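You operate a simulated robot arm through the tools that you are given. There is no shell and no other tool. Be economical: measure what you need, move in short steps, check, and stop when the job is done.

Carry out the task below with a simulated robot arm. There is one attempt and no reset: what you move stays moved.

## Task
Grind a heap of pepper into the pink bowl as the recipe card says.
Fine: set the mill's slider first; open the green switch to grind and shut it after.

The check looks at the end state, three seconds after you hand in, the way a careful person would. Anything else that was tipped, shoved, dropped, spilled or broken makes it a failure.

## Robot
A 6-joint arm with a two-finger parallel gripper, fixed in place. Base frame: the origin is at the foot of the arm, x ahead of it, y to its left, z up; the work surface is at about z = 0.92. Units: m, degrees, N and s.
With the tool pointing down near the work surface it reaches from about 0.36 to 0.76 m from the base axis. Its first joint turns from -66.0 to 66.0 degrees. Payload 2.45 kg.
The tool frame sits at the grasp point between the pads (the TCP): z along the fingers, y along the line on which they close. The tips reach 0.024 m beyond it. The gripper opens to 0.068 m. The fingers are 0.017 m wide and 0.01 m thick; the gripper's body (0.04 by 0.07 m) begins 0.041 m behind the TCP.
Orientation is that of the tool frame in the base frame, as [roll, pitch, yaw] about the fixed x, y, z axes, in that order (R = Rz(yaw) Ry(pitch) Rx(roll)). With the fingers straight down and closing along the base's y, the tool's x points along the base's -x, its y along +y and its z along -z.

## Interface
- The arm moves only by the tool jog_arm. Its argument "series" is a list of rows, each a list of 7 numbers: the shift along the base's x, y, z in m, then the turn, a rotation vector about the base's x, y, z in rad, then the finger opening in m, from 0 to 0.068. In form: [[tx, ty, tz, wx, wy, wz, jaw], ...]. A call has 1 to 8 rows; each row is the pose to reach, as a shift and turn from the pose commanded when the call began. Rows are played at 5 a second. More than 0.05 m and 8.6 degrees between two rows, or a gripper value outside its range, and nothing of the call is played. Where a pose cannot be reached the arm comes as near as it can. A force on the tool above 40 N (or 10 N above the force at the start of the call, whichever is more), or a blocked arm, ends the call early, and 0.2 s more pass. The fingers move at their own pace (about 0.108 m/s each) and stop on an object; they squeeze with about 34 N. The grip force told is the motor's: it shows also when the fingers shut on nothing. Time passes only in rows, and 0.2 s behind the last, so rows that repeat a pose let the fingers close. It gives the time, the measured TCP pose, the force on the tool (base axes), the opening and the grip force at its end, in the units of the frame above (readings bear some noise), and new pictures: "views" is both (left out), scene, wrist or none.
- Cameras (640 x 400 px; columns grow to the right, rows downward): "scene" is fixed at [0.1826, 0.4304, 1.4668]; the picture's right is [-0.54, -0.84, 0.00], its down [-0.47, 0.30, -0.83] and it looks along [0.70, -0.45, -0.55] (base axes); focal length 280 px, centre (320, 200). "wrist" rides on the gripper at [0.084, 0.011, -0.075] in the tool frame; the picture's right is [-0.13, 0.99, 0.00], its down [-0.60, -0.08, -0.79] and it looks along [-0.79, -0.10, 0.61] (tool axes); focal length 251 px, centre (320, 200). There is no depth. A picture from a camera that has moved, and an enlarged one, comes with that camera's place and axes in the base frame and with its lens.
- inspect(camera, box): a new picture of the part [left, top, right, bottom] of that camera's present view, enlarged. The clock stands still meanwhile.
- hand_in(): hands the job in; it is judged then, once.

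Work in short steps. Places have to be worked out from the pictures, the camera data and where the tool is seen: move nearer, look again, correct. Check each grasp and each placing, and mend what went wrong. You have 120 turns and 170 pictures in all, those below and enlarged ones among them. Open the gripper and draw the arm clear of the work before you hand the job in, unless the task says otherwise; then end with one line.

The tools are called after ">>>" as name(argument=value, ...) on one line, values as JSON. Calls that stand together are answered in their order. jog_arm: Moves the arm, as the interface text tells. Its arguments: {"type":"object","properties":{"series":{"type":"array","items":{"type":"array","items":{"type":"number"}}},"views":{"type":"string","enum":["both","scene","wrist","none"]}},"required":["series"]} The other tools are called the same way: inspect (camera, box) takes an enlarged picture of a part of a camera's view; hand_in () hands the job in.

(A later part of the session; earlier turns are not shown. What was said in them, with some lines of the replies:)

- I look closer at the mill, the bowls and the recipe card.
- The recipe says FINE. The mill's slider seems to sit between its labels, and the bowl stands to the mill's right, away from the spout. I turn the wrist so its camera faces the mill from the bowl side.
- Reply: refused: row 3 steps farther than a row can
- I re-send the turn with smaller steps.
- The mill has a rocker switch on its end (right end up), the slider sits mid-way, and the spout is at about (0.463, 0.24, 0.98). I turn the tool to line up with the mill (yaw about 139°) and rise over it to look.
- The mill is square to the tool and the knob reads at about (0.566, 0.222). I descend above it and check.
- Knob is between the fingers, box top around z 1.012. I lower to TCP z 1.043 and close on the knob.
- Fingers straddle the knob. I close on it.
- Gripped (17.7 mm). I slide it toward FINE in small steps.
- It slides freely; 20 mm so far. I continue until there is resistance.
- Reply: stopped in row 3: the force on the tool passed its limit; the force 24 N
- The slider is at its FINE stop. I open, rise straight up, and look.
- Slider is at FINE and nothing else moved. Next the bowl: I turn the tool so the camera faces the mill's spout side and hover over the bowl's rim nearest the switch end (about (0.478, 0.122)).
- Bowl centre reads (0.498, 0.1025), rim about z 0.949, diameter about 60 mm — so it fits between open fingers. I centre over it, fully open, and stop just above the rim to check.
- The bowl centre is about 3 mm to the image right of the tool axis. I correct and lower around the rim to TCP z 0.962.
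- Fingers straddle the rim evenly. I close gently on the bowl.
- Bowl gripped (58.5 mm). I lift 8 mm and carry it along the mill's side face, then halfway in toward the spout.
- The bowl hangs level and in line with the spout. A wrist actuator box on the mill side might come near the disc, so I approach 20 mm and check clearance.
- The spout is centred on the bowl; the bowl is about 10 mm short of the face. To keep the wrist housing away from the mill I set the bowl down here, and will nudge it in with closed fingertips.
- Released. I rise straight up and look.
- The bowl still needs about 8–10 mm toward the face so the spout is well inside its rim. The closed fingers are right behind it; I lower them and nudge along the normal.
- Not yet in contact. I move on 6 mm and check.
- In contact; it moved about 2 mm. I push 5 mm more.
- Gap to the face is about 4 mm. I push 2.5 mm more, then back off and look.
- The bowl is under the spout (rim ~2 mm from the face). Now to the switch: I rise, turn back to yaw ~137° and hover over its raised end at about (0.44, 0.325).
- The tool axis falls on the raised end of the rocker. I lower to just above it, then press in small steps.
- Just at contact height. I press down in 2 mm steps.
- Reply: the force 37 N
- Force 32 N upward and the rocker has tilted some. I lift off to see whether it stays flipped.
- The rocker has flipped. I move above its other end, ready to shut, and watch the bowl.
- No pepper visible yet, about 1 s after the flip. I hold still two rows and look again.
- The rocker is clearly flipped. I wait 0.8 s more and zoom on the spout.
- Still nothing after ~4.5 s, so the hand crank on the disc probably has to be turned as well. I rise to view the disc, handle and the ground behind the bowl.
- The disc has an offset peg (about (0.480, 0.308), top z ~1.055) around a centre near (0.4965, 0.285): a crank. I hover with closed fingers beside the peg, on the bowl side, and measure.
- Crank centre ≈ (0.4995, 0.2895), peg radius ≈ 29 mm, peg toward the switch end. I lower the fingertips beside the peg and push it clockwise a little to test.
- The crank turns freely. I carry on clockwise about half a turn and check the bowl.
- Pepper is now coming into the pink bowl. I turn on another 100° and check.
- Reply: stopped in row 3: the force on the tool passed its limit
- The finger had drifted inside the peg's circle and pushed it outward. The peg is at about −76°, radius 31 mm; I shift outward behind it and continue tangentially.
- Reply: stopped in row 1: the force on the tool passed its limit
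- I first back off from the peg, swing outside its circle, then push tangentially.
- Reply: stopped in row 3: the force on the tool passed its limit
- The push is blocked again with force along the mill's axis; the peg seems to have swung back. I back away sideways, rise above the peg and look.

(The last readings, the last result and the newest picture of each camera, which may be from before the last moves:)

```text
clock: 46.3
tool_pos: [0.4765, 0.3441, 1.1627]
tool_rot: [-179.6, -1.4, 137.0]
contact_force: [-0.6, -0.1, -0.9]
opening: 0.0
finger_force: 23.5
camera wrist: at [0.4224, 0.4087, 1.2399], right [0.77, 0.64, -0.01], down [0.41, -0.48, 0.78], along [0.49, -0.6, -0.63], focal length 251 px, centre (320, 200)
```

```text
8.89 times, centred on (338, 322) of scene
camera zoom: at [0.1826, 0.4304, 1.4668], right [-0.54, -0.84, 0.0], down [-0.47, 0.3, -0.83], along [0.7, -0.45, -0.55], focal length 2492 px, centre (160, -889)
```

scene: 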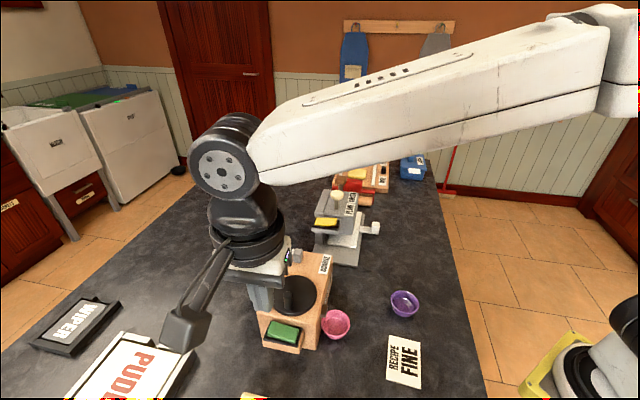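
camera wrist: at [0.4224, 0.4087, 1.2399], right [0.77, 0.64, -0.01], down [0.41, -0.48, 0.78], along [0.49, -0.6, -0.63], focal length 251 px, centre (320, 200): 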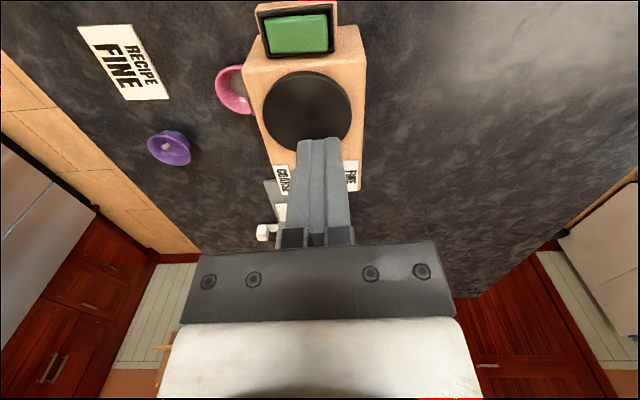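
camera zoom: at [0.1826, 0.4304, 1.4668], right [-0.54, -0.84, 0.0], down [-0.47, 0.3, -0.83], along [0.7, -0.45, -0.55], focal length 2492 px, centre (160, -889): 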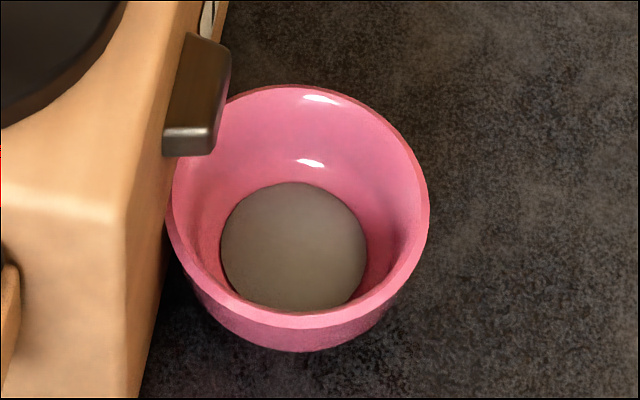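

The heap grows with each crank motion. I level the tool and go to the peg's other side to crank it back counter-clockwise.

>>> jog_arm(series=[[0.01, -0.03, -0.01, -0.008, -0.009, 0, 0], [0.02, -0.06, -0.03, -0.016, -0.0175, 0, 0], [0.028, -0.0852, -0.05, -0.016, -0.0175, 0, 0], [0.028, -0.0852, -0.08, -0.016, -0.0175, 0, 0], [0.028, -0.0852, -0.1004, -0.016, -0.0175, 0, 0], [0.028, -0.0852, -0.1004, -0.016, -0.0175, 0, 0]], views="wrist")

>>> inspect(camera="scene", box=[240, 240, 368, 350])

```text
clock: 47.7
tool_pos: [0.5048, 0.2579, 1.0631]
tool_rot: [-179.7, 0.0, 137.0]
contact_force: [-0.3, 0.0, -0.2]
opening: 0.0
finger_force: 23.6
camera wrist: at [0.4491, 0.3244, 1.1379], right [0.77, 0.64, -0.01], down [0.39, -0.47, 0.79], along [0.5, -0.61, -0.61], focal length 251 px, centre (320, 200)
```

wrist: 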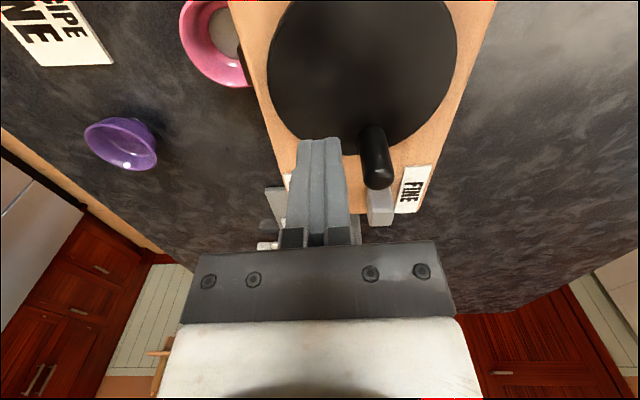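

```text
3.64 times, centred on (304, 295) of scene
camera zoom: at [0.1826, 0.4304, 1.4668], right [-0.54, -0.84, 0.0], down [-0.47, 0.3, -0.83], along [0.7, -0.45, -0.55], focal length 1020 px, centre (378, -146)
```

zoom: 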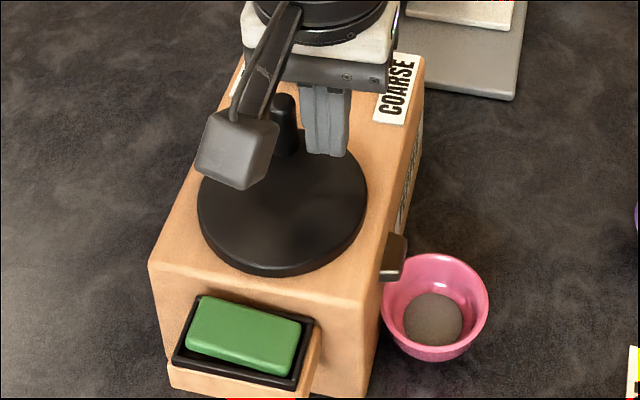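

Positioned beside the peg. I push it counter-clockwise along its circle.

>>> jog_arm(series=[[0.0088, 0.0026, 0, 0, 0, 0, 0], [0.0164, 0.0077, 0, 0, 0, 0, 0], [0.0225, 0.0152, 0, 0, 0, 0, 0], [0.0262, 0.0253, 0, 0, 0, 0, 0], [0.0262, 0.0361, 0, 0, 0, 0, 0], [0.0225, 0.0462, 0, 0, 0, 0, 0], [0.0156, 0.0544, 0, 0, 0, 0, 0], [0.0063, 0.0598, 0, 0, 0, 0, 0]], views="wrist")

>>> inspect(camera="scene", box=[240, 240, 368, 350])

```text
clock: 48.9
tool_pos: [0.5265, 0.2859, 1.0612]
tool_rot: [-178.5, -0.5, 137.3]
contact_force: [-12.0, -5.0, 8.3]
opening: 0.0003
finger_force: 23.9
stopped in row 5: the force on the tool passed its limit (the readings are from after the stop); the commanded pose is now the measured one
camera wrist: at [0.4717, 0.3519, 1.1376], right [0.77, 0.64, -0.03], down [0.41, -0.46, 0.79], along [0.49, -0.62, -0.61], focal length 251 px, centre (320, 200)
```

wrist: 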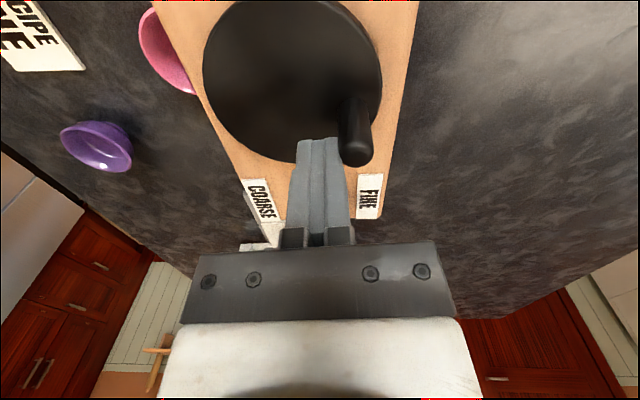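

```text
3.64 times, centred on (304, 295) of scene
camera zoom: at [0.1821, 0.4302, 1.4669], right [-0.54, -0.84, 0.0], down [-0.47, 0.3, -0.83], along [0.7, -0.45, -0.55], focal length 1020 px, centre (378, -146)
```

zoom: 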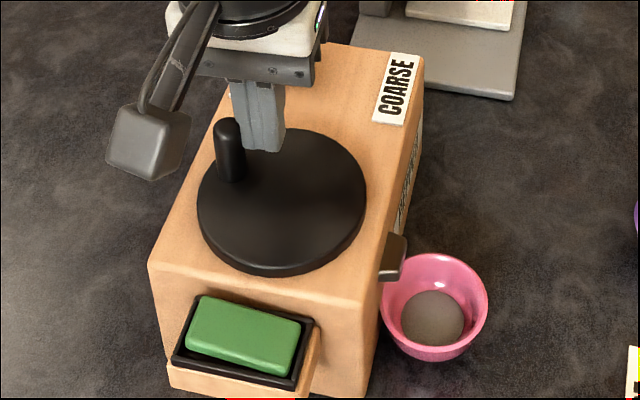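

Pushing at that speed exceeds the force limit, so the crank likely has resistance. I try smaller steps (4 mm per row).

>>> jog_arm(series=[[0.0005, 0.0036, 0, 0, 0, 0, 0], [0.0002, 0.0074, 0, 0, 0, 0, 0], [-0.0006, 0.0112, 0, 0, 0, 0, 0], [-0.0019, 0.0148, 0, 0, 0, 0, 0]], views="none")

>>> inspect(camera="scene", box=[240, 240, 368, 350])

```text
clock: 49.4
tool_pos: [0.5244, 0.2887, 1.0602]
tool_rot: [-177.8, -0.4, 137.3]
contact_force: [-10.4, -7.3, 9.8]
opening: 0.0
finger_force: 23.6
stopped in row 2: the force on the tool passed its limit (the readings are from after the stop); the commanded pose is now the measured one
```

```text
3.64 times, centred on (304, 295) of scene
camera zoom: at [0.1821, 0.4301, 1.4669], right [-0.54, -0.84, 0.0], down [-0.47, 0.3, -0.83], along [0.7, -0.45, -0.55], focal length 1020 px, centre (378, -146)
```

zoom: 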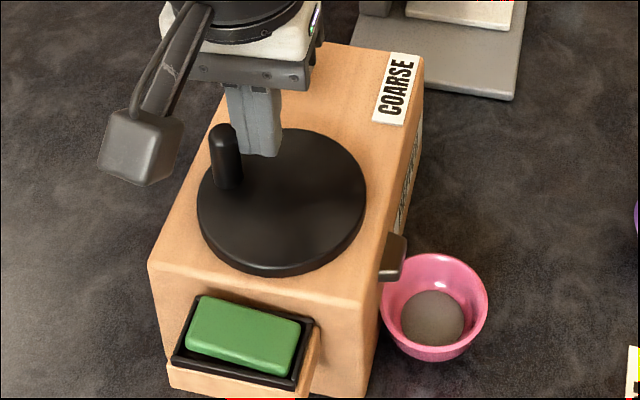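

The flat finger face meets the peg almost radially here, so it jams. Better: straddle the peg with slightly open fingers and turn the tool with it. I back off, rise, level and turn the tool 48°.

>>> jog_arm(series=[[-0.006, -0.006, 0.0, 0, 0, 0, 0], [-0.006, -0.006, 0.035, 0.012, -0.015, 0, 0.0], [-0.006, -0.004, 0.06, 0.0235, -0.031, 0.12, 0.034], [-0.006, 0.004, 0.07, 0.0235, -0.031, 0.26, 0.034], [-0.006, 0.01, 0.07, 0.0235, -0.031, 0.4, 0.034], [-0.006, 0.015, 0.07, 0.0235, -0.031, 0.54, 0.034], [-0.006, 0.018, 0.07, 0.0235, -0.031, 0.68, 0.034], [-0.006, 0.018, 0.07, 0.0235, -0.031, 0.82, 0.034]], views="wrist")

>>> inspect(camera="scene", box=[240, 240, 368, 350])

```text
clock: 51.2
tool_pos: [0.519, 0.3086, 1.131]
tool_rot: [-179.7, 0.7, -175.6]
contact_force: [0.4, -0.3, 0.5]
opening: 0.0339
finger_force: 0.0
camera wrist: at [0.4321, 0.3121, 1.2053], right [0.05, 1.0, 0.0], down [0.6, -0.03, 0.8], along [0.8, -0.04, -0.6], focal length 251 px, centre (320, 200)
```

wrist: 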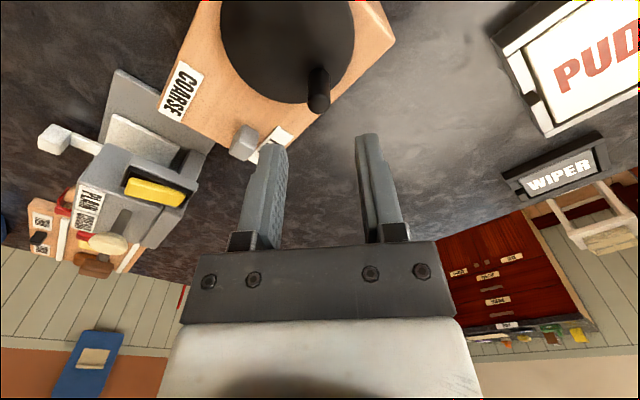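

```text
3.64 times, centred on (304, 295) of scene
camera zoom: at [0.1826, 0.4304, 1.4668], right [-0.54, -0.84, 0.0], down [-0.47, 0.3, -0.83], along [0.7, -0.45, -0.55], focal length 1020 px, centre (378, -146)
```

zoom: 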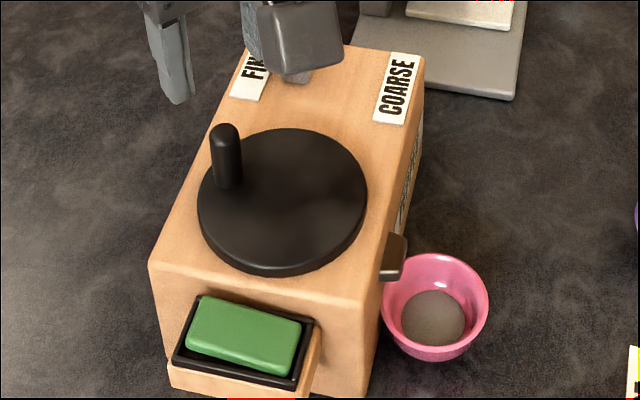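

The peg is at (0.522, 0.306), in line with the tool. I lower the half-open fingers around it and sweep clockwise, turning with it.

>>> jog_arm(series=[[0.0038, -0.0007, -0.035, 0, 0, 0, 0.034], [0.0038, -0.0007, -0.068, 0, 0, 0, 0.034], [0.0038, -0.0007, -0.068, 0, 0, 0, 0.026], [0.0065, -0.0054, -0.068, 0, 0, -0.14, 0.026], [0.0083, -0.0104, -0.068, 0, 0, -0.28, 0.026], [0.0091, -0.0157, -0.068, 0, 0, -0.42, 0.026], [0.0088, -0.0211, -0.068, 0, 0, -0.56, 0.026], [0.0076, -0.0263, -0.068, 0, 0, -0.7, 0.026]], views="wrist")

>>> inspect(camera="scene", box=[240, 240, 368, 350])

```text
clock: 53.0
tool_pos: [0.5263, 0.2803, 1.0628]
tool_rot: [-179.8, 0.7, 143.9]
contact_force: [0.0, 0.3, 0.2]
opening: 0.0265
finger_force: 0.1
camera wrist: at [0.4635, 0.3401, 1.137], right [0.69, 0.73, 0.0], down [0.44, -0.41, 0.8], along [0.58, -0.55, -0.6], focal length 251 px, centre (320, 200)
```

wrist: 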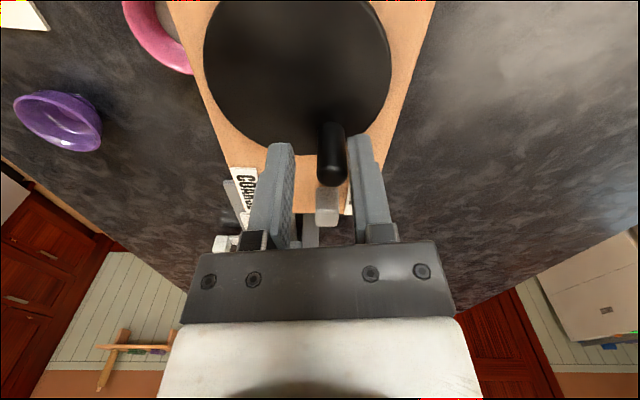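

```text
3.64 times, centred on (304, 295) of scene
camera zoom: at [0.1826, 0.4304, 1.4668], right [-0.54, -0.84, 0.0], down [-0.47, 0.3, -0.83], along [0.7, -0.45, -0.55], focal length 1020 px, centre (378, -146)
```

zoom: 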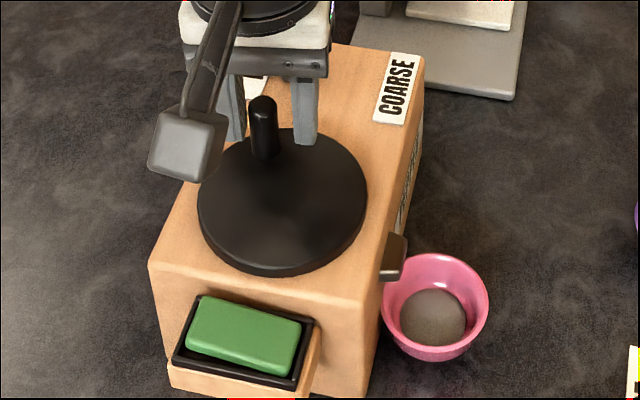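

This works smoothly and the heap grows. I continue clockwise.

>>> jog_arm(series=[[-0.0023, -0.0049, 0, 0, 0, -0.14, 0.026], [-0.0054, -0.0093, 0, 0, 0, -0.28, 0.026], [-0.0093, -0.013, 0, 0, 0, -0.42, 0.026], [-0.0138, -0.0158, 0, 0, 0, -0.56, 0.026], [-0.0188, -0.0178, 0, 0, 0, -0.7, 0.026], [-0.0241, -0.0188, 0, 0, 0, -0.84, 0.026], [-0.0294, -0.0187, 0, 0, 0, -0.98, 0.026], [-0.0347, -0.0177, 0, 0, 0, -1.12, 0.026]], views="none")

>>> inspect(camera="scene", box=[240, 240, 368, 350])

```text
clock: 54.8
tool_pos: [0.4914, 0.2632, 1.0628]
tool_rot: [-179.8, 0.7, 79.8]
contact_force: [0.5, 0.5, -0.1]
opening: 0.0262
finger_force: 0.2
```

```text
3.64 times, centred on (304, 295) of scene
camera zoom: at [0.1826, 0.4304, 1.4668], right [-0.54, -0.84, 0.0], down [-0.47, 0.3, -0.83], along [0.7, -0.45, -0.55], focal length 1020 px, centre (378, -146)
```

zoom: 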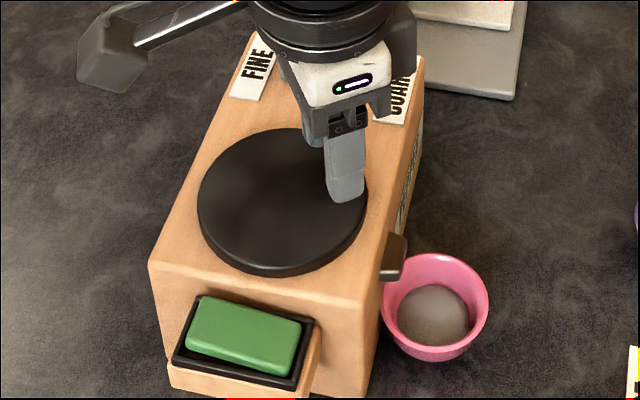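

Heap still growing nicely; I continue another 90°.

>>> jog_arm(series=[[-0.0049, 0.0021, 0, 0, 0, -0.14, 0.026], [-0.0094, 0.005, 0, 0, 0, -0.28, 0.026], [-0.0132, 0.0088, 0, 0, 0, -0.42, 0.026], [-0.0163, 0.0132, 0, 0, 0, -0.56, 0.026], [-0.0184, 0.0181, 0, 0, 0, -0.7, 0.026], [-0.0196, 0.0234, 0, 0, 0, -0.84, 0.026], [-0.0197, 0.0288, 0, 0, 0, -0.98, 0.026], [-0.0188, 0.034, 0, 0, 0, -1.12, 0.026]], views="scene")

>>> inspect(camera="scene", box=[300, 290, 372, 350])

```text
clock: 56.6
tool_pos: [0.5061, 0.1839, 1.0308]
tool_rot: [-173.0, -1.3, 22.4]
contact_force: [-8.4, 3.6, 8.5]
opening: 0.0316
finger_force: 3.3
out of reach, approached as far as the arm can: row 5, 6, 7, 8
stopped in row 8: the force on the tool passed its limit (the readings are from after the stop); the commanded pose is now the measured one
```

scene: 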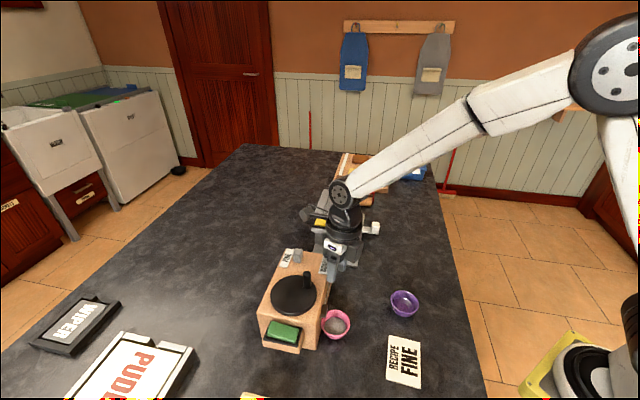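

```text
6.67 times, centred on (336, 320) of scene
camera zoom: at [0.1822, 0.4304, 1.4668], right [-0.54, -0.84, 0.0], down [-0.47, 0.3, -0.83], along [0.7, -0.45, -0.55], focal length 1869 px, centre (213, -600)
```

zoom: 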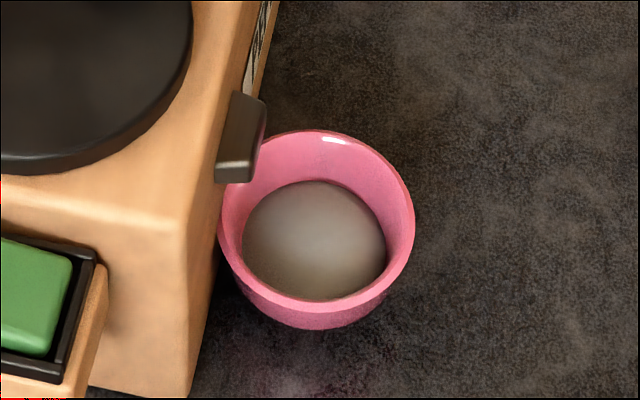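

The wrist reached its limit and the arm swung aside; I must see what it touches before moving.

>>> inspect(camera="scene", box=[270, 180, 398, 300])

>>> inspect(camera="wrist", box=[0, 0, 640, 400])

```text
3.33 times, centred on (334, 240) of scene
camera zoom: at [0.1822, 0.4304, 1.4668], right [-0.54, -0.84, 0.0], down [-0.47, 0.3, -0.83], along [0.7, -0.45, -0.55], focal length 935 px, centre (273, 67)
```

zoom: 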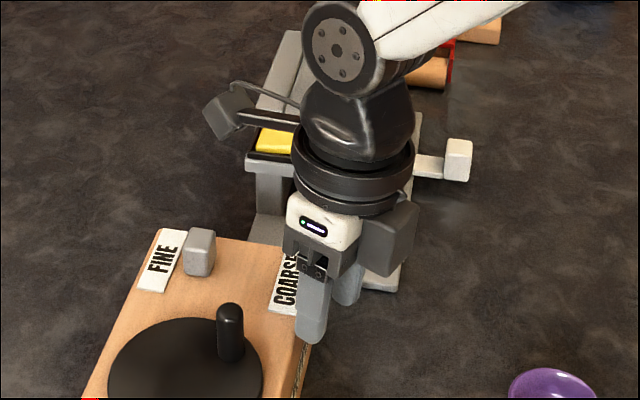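

```text
1.00 times, centred on (320, 200) of wrist
camera zoom: at [0.5881, 0.1966, 1.1063], right [0.26, -0.96, -0.12], down [-0.57, -0.25, 0.78], along [-0.78, -0.13, -0.61], focal length 251 px, centre (320, 200)
```

zoom: 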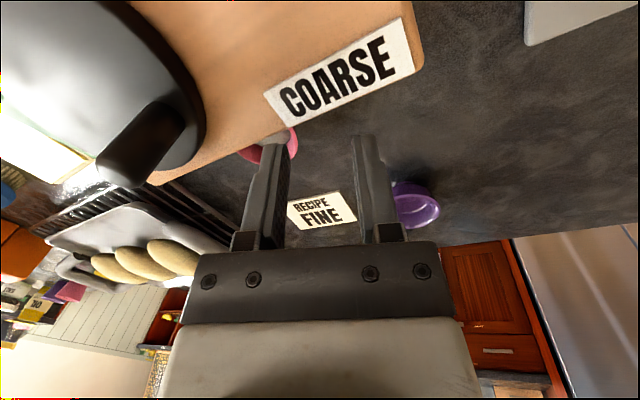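

Only a finger rests against the mill's top edge by the COARSE label; mill, slider and bowl look unmoved. I lift straight up gently.

>>> jog_arm(series=[[-0.001, 0, 0.006, 0, 0, 0, 0.0316], [-0.002, 0, 0.02, 0, 0, 0, 0.0316], [-0.002, 0, 0.05, 0, 0, 0, 0.0316], [-0.002, 0, 0.09, 0, 0, 0, 0.0316], [-0.002, 0, 0.13, 0, 0, 0, 0.0316]], views="scene")

>>> inspect(camera="scene", box=[240, 230, 440, 355])

```text
clock: 57.8
tool_pos: [0.5092, 0.1651, 1.1554]
tool_rot: [-172.6, -1.5, 23.0]
contact_force: [-0.5, -0.2, -0.3]
opening: 0.032
finger_force: 0.0
out of reach, approached as far as the arm can: row 3, 4, 5
```

scene: 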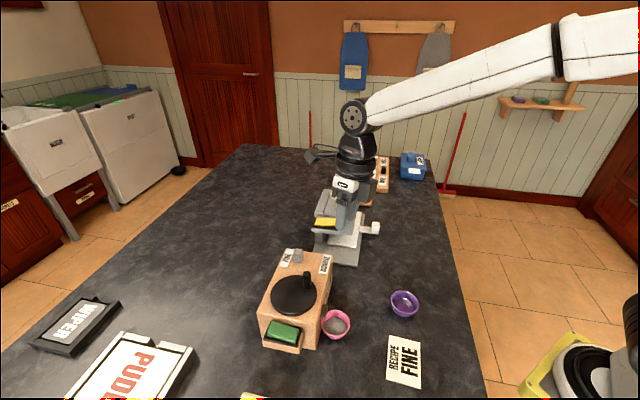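

```text
3.20 times, centred on (340, 292) of scene
camera zoom: at [0.1826, 0.4304, 1.4668], right [-0.54, -0.84, 0.0], down [-0.47, 0.3, -0.83], along [0.7, -0.45, -0.55], focal length 897 px, centre (256, -96)
```

zoom: 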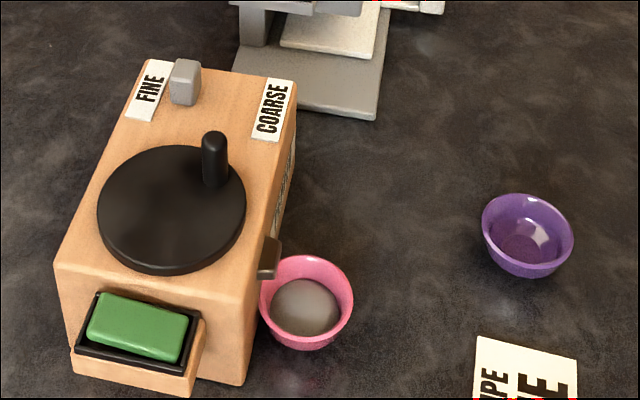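

>>> inspect(camera="scene", box=[312, 302, 360, 342])

```text
10.00 times, centred on (336, 322) of scene
camera zoom: at [0.1826, 0.4304, 1.4668], right [-0.54, -0.84, 0.0], down [-0.47, 0.3, -0.83], along [0.7, -0.45, -0.55], focal length 2804 px, centre (160, -1020)
```

zoom: 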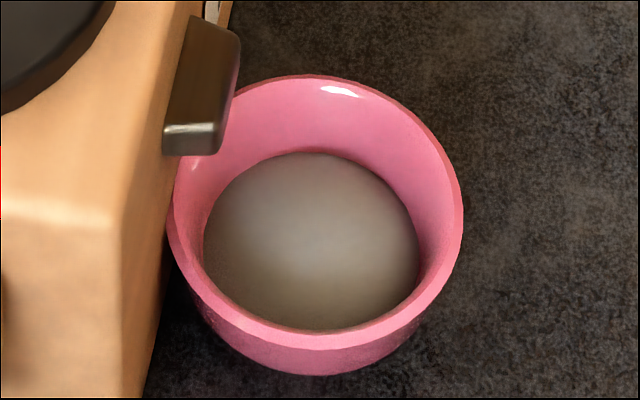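

Everything is in place and a domed heap fills about half the bowl. I'll add one more safe stroke: first I level the tool and turn it back toward yaw 90°, well above the mill.

>>> jog_arm(series=[[0, 0.0, 0.02, -0.12, -0.025, 0.0, 0.034], [0, 0.0, 0.02, -0.12, -0.034, 0.13, 0.034], [0, 0.02, 0.02, -0.118, -0.042, 0.26, 0.034], [0, 0.04, 0.02, -0.116, -0.05, 0.39, 0.034], [0, 0.06, 0.02, -0.113, -0.058, 0.52, 0.034], [0, 0.07, 0.02, -0.11, -0.066, 0.65, 0.034]], views="scene")

```text
clock: 59.2
tool_pos: [0.5104, 0.235, 1.1752]
tool_rot: [179.8, -0.1, 59.8]
contact_force: [-0.2, -0.6, -0.3]
opening: 0.034
finger_force: 0.1
out of reach, approached as far as the arm can: row 1
```

scene: 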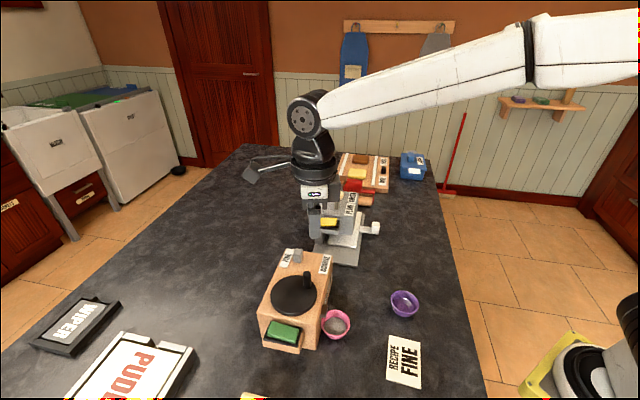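

Level again. I turn to yaw ~90° and hover over the peg at about (0.4995, 0.2615).

>>> jog_arm(series=[[-0.003, 0.008, 0, 0, 0, 0.13, 0.034], [-0.006, 0.016, -0.01, 0, 0, 0.26, 0.034], [-0.009, 0.024, -0.03, 0, 0, 0.39, 0.034], [-0.0105, 0.0265, -0.055, 0, 0, 0.525, 0.034], [-0.0105, 0.0265, -0.055, 0, 0, 0.525, 0.034]], views="wrist")

>>> inspect(camera="scene", box=[240, 230, 368, 350])

```text
clock: 60.4
tool_pos: [0.4997, 0.2614, 1.1208]
tool_rot: [179.8, -0.1, 90.0]
contact_force: [-0.4, -0.5, -0.8]
opening: 0.034
finger_force: 0.0
camera wrist: at [0.5093, 0.3454, 1.197], right [0.99, -0.13, 0.0], down [-0.08, -0.61, 0.79], along [-0.1, -0.78, -0.61], focal length 251 px, centre (320, 200)
```

wrist: 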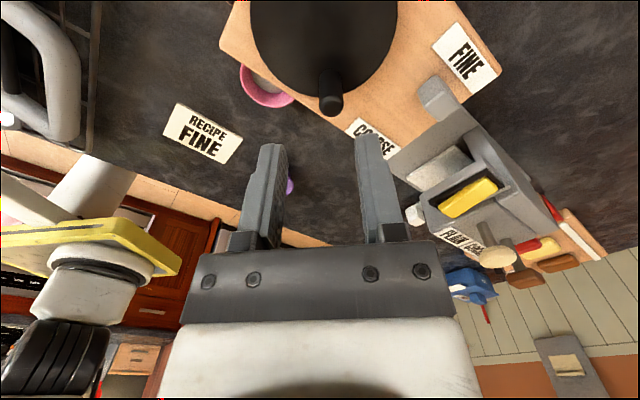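

```text
3.33 times, centred on (304, 290) of scene
camera zoom: at [0.1826, 0.4304, 1.4668], right [-0.54, -0.84, 0.0], down [-0.47, 0.3, -0.83], along [0.7, -0.45, -0.55], focal length 935 px, centre (373, -100)
```

zoom: 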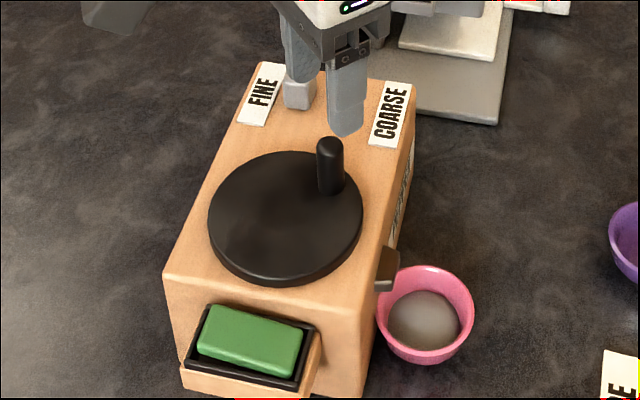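

The peg is about 5.5 mm further in +x; I correct, lower around it and sweep counter-clockwise, turning with it.

>>> jog_arm(series=[[0.0055, 0, -0.03, 0, 0, 0, 0.034], [0.0055, 0, -0.0585, 0, 0, 0, 0.034], [0.0055, 0, -0.0585, 0, 0, 0, 0.026], [0.0103, 0.0021, -0.0585, 0, 0, 0.14, 0.026], [0.0151, 0.0046, -0.0585, 0, 0, 0.28, 0.026], [0.0193, 0.008, -0.0585, 0, 0, 0.42, 0.026], [0.0227, 0.012, -0.0585, 0, 0, 0.56, 0.026], [0.0254, 0.0167, -0.0585, 0, 0, 0.7, 0.026]], views="none")

>>> inspect(camera="scene", box=[240, 230, 368, 350])

```text
clock: 62.2
tool_pos: [0.5236, 0.2782, 1.0628]
tool_rot: [179.9, -0.1, 130.0]
contact_force: [-1.0, 0.0, -0.3]
opening: 0.0262
finger_force: 0.2
```

```text
3.33 times, centred on (304, 290) of scene
camera zoom: at [0.1826, 0.4304, 1.4668], right [-0.54, -0.84, 0.0], down [-0.47, 0.3, -0.83], along [0.7, -0.45, -0.55], focal length 935 px, centre (373, -100)
```

zoom: 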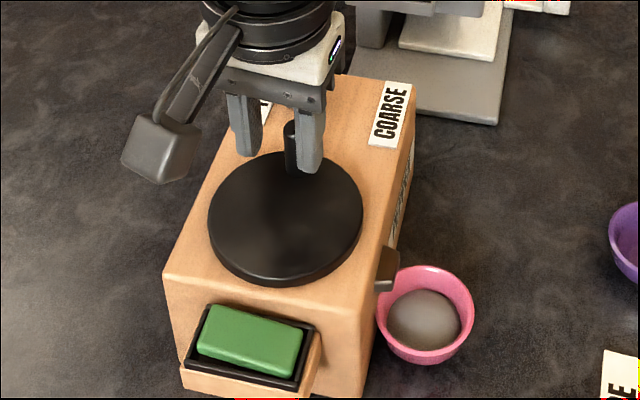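

Working well. I continue the sweep counter-clockwise.

>>> jog_arm(series=[[0.0017, 0.0051, 0, 0, 0, 0.14, 0.026], [0.0024, 0.0104, 0, 0, 0, 0.28, 0.026], [0.0021, 0.0158, 0, 0, 0, 0.42, 0.026], [0.0007, 0.021, 0, 0, 0, 0.56, 0.026], [-0.0016, 0.0258, 0, 0, 0, 0.7, 0.026], [-0.0048, 0.0301, 0, 0, 0, 0.84, 0.026]], views="none")

>>> inspect(camera="scene", box=[312, 302, 360, 342])

```text
clock: 63.6
tool_pos: [0.519, 0.309, 1.0627]
tool_rot: [179.8, -0.3, 178.2]
contact_force: [-2.2, -1.7, 0.8]
opening: 0.0268
finger_force: 0.0
```

```text
10.00 times, centred on (336, 322) of scene
camera zoom: at [0.1826, 0.4304, 1.4668], right [-0.54, -0.84, 0.0], down [-0.47, 0.3, -0.83], along [0.7, -0.45, -0.55], focal length 2804 px, centre (160, -1020)
```

zoom: 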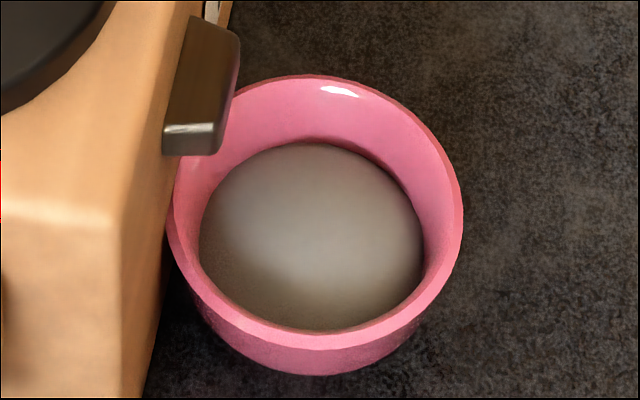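

A domed heap now fills the bowl well, nothing spilled. I lift off the peg, close the fingers and go over the raised (far) end of the green rocker to shut it.

>>> jog_arm(series=[[0, 0, 0.035, 0, 0, 0, 0.03], [0, 0, 0.07, 0, 0, 0, 0.03], [-0.01, 0.01, 0.07, 0, 0, -0.14, 0.0], [-0.025, 0.025, 0.07, 0, 0, -0.28, 0], [-0.04, 0.035, 0.07, 0, 0, -0.42, 0], [-0.053, 0.041, 0.07, 0, 0, -0.56, 0], [-0.053, 0.041, 0.05, 0, 0, -0.7, 0], [-0.053, 0.041, 0.03, 0, 0, -0.72, 0]], views="wrist")

>>> inspect(camera="scene", box=[240, 240, 368, 360])

```text
clock: 65.4
tool_pos: [0.4669, 0.3474, 1.092]
tool_rot: [179.8, -0.1, 136.7]
contact_force: [0.5, -0.5, -0.8]
opening: 0.0002
finger_force: 23.3
camera wrist: at [0.412, 0.4143, 1.1677], right [0.77, 0.63, 0.0], down [0.38, -0.47, 0.79], along [0.5, -0.61, -0.61], focal length 251 px, centre (320, 200)
```

wrist: 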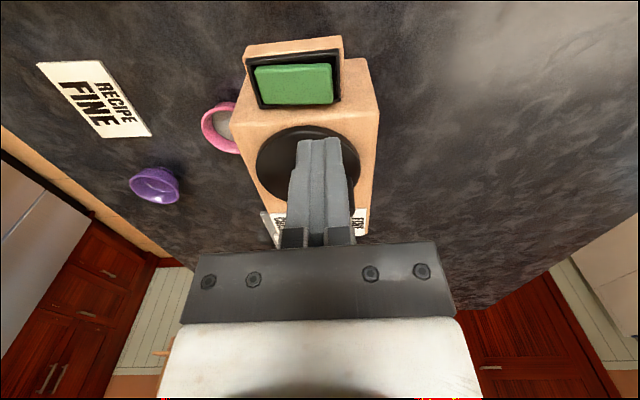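

```text
3.33 times, centred on (304, 300) of scene
camera zoom: at [0.1826, 0.4304, 1.4668], right [-0.54, -0.84, 0.0], down [-0.47, 0.3, -0.83], along [0.7, -0.45, -0.55], focal length 935 px, centre (373, -133)
```

zoom: 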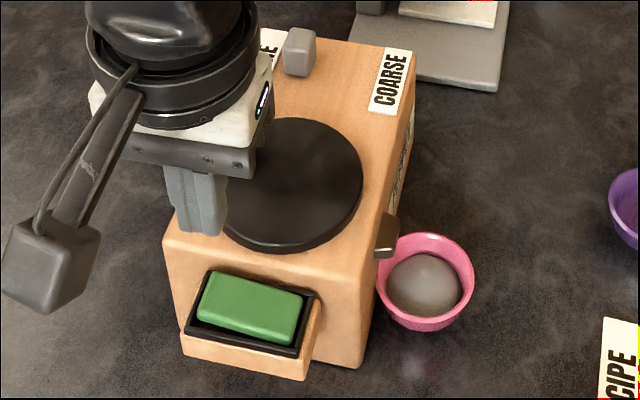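

The tool axis falls 9 mm inside the raised end. I lower to contact height and press in 2 mm steps, as before.

>>> jog_arm(series=[[0, 0, -0.03, 0, 0, 0, 0], [0, 0, -0.055, 0, 0, 0, 0], [0, 0, -0.061, 0, 0, 0, 0], [0, 0, -0.064, 0, 0, 0, 0], [0, 0, -0.066, 0, 0, 0, 0], [0, 0, -0.068, 0, 0, 0, 0], [0, 0, -0.0695, 0, 0, 0, 0]], views="none")

>>> inspect(camera="scene", box=[240, 290, 352, 360])

```text
clock: 67.0
tool_pos: [0.467, 0.3489, 1.0253]
tool_rot: [179.5, -0.1, 136.8]
contact_force: [-4.9, -5.3, 26.9]
opening: 0.0
finger_force: 23.5
```

```text
5.71 times, centred on (296, 325) of scene
camera zoom: at [0.182, 0.4299, 1.467], right [-0.54, -0.84, 0.0], down [-0.47, 0.3, -0.83], along [0.7, -0.45, -0.55], focal length 1602 px, centre (457, -514)
```

zoom: 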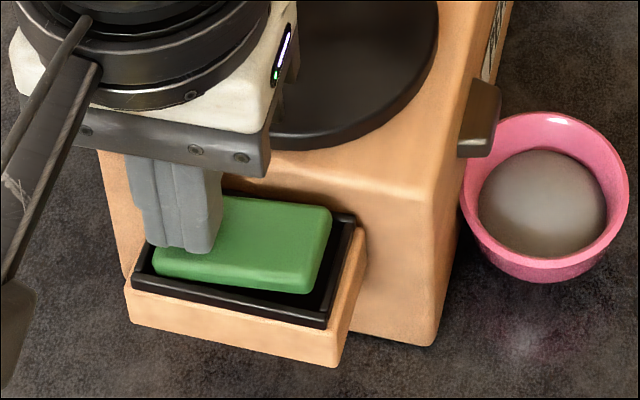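

The rocker appears tipped back to its first state (right end up). I lift off and check.

>>> jog_arm(series=[[0, 0, 0.02, 0, 0, 0, 0], [0, 0, 0.06, 0, 0, 0, 0], [-0.01, 0.02, 0.1, 0, 0, 0, 0.02], [-0.03, 0.05, 0.14, 0, 0, 0, 0.04], [-0.05, 0.06, 0.18, 0, 0, 0, 0.05]], views="scene")

>>> inspect(camera="scene", box=[256, 310, 320, 360])

>>> inspect(camera="scene", box=[240, 230, 440, 355])

```text
refused: row 4 steps farther than a row can; nothing moved
```

```text
8.00 times, centred on (288, 335) of scene
camera zoom: at [0.182, 0.4299, 1.467], right [-0.54, -0.84, 0.0], down [-0.47, 0.3, -0.83], along [0.7, -0.45, -0.55], focal length 2243 px, centre (576, -880)
```

zoom: 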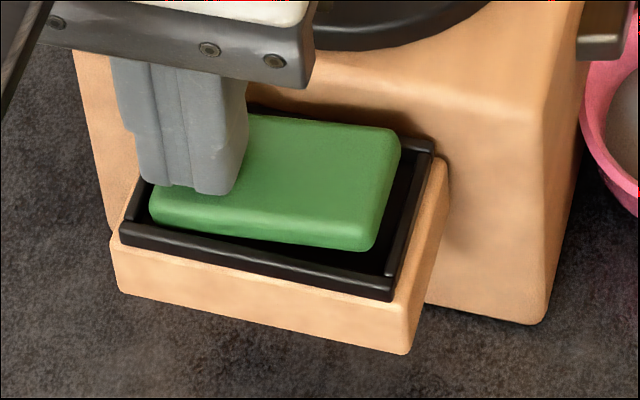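

```text
3.20 times, centred on (340, 292) of scene
camera zoom: at [0.182, 0.4299, 1.467], right [-0.54, -0.84, 0.0], down [-0.47, 0.3, -0.83], along [0.7, -0.45, -0.55], focal length 897 px, centre (256, -96)
```

zoom: 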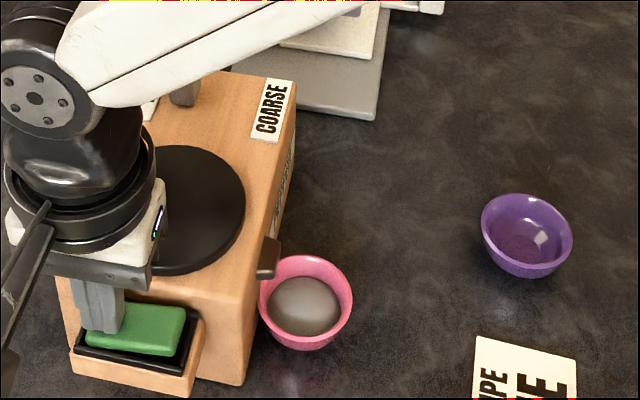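

Rocker matches the first picture. I retreat with smaller steps.

>>> jog_arm(series=[[0, 0, 0.02, 0, 0, 0, 0], [0, 0, 0.06, 0, 0, 0, 0], [0, 0, 0.1, 0, 0, 0, 0.02], [-0.02, -0.02, 0.13, 0, 0, 0, 0.04], [-0.04, -0.05, 0.16, 0, 0, 0, 0.06], [-0.04, -0.09, 0.18, 0, 0, 0, 0.06], [-0.04, -0.13, 0.2, 0, 0, 0, 0.06], [-0.04, -0.17, 0.2, 0, 0, 0, 0.06]], views="scene")

>>> inspect(camera="scene", box=[240, 230, 440, 355])

>>> inspect(camera="scene", box=[256, 290, 356, 360])

```text
clock: 68.8
tool_pos: [0.4256, 0.1793, 1.223]
tool_rot: [179.7, -0.1, 136.8]
contact_force: [-0.2, -0.2, 0.8]
opening: 0.0601
finger_force: 0.1
```

scene: 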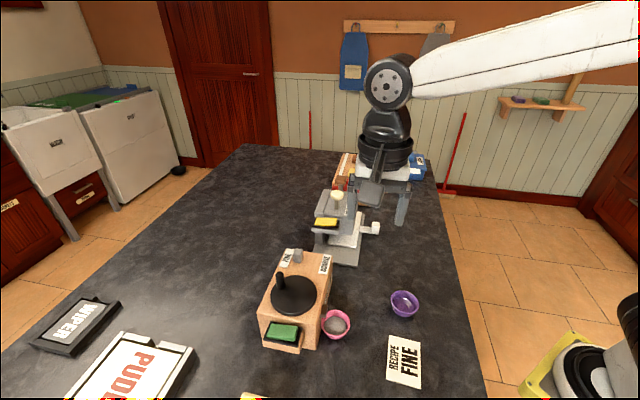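

```text
3.20 times, centred on (340, 292) of scene
camera zoom: at [0.1826, 0.4304, 1.4668], right [-0.54, -0.84, 0.0], down [-0.47, 0.3, -0.83], along [0.7, -0.45, -0.55], focal length 897 px, centre (256, -96)
```

zoom: 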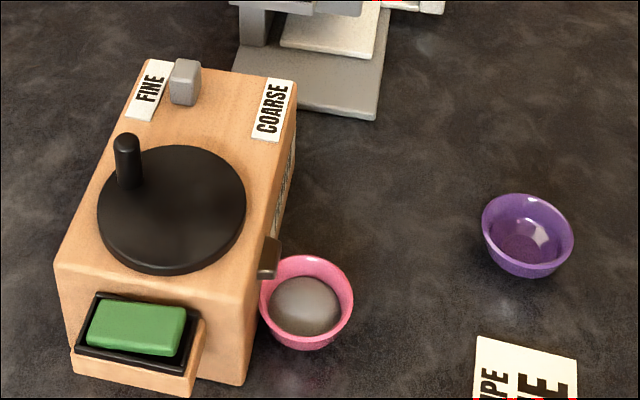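

```text
5.71 times, centred on (306, 325) of scene
camera zoom: at [0.1826, 0.4304, 1.4668], right [-0.54, -0.84, 0.0], down [-0.47, 0.3, -0.83], along [0.7, -0.45, -0.55], focal length 1602 px, centre (400, -514)
```

zoom: 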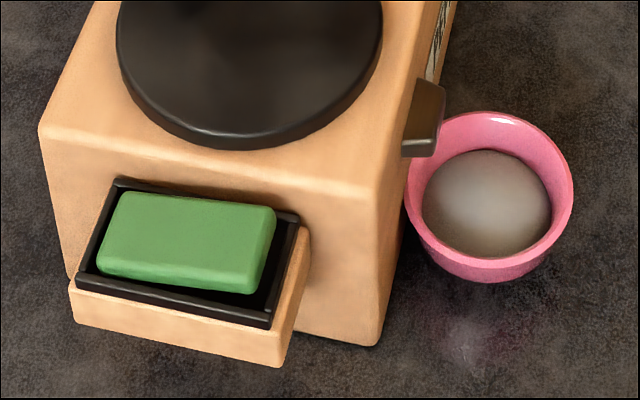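

The switch is shut, the slider is at FINE, the heap is in the pink bowl, nothing has spilled, and the arm is clear with the gripper open. I hand in.

>>> hand_in()

```text
The job is handed in.
```

The pink bowl holds a domed heap of pepper ground with the slider at FINE, as the recipe card says, and the green switch is shut again. Opening the switch gave no pepper by itself, so I also turned the crank on top of the mill. At one point the arm reached its limit and a finger touched the mill's top edge, but the last pictures show nothing moved or spilled.
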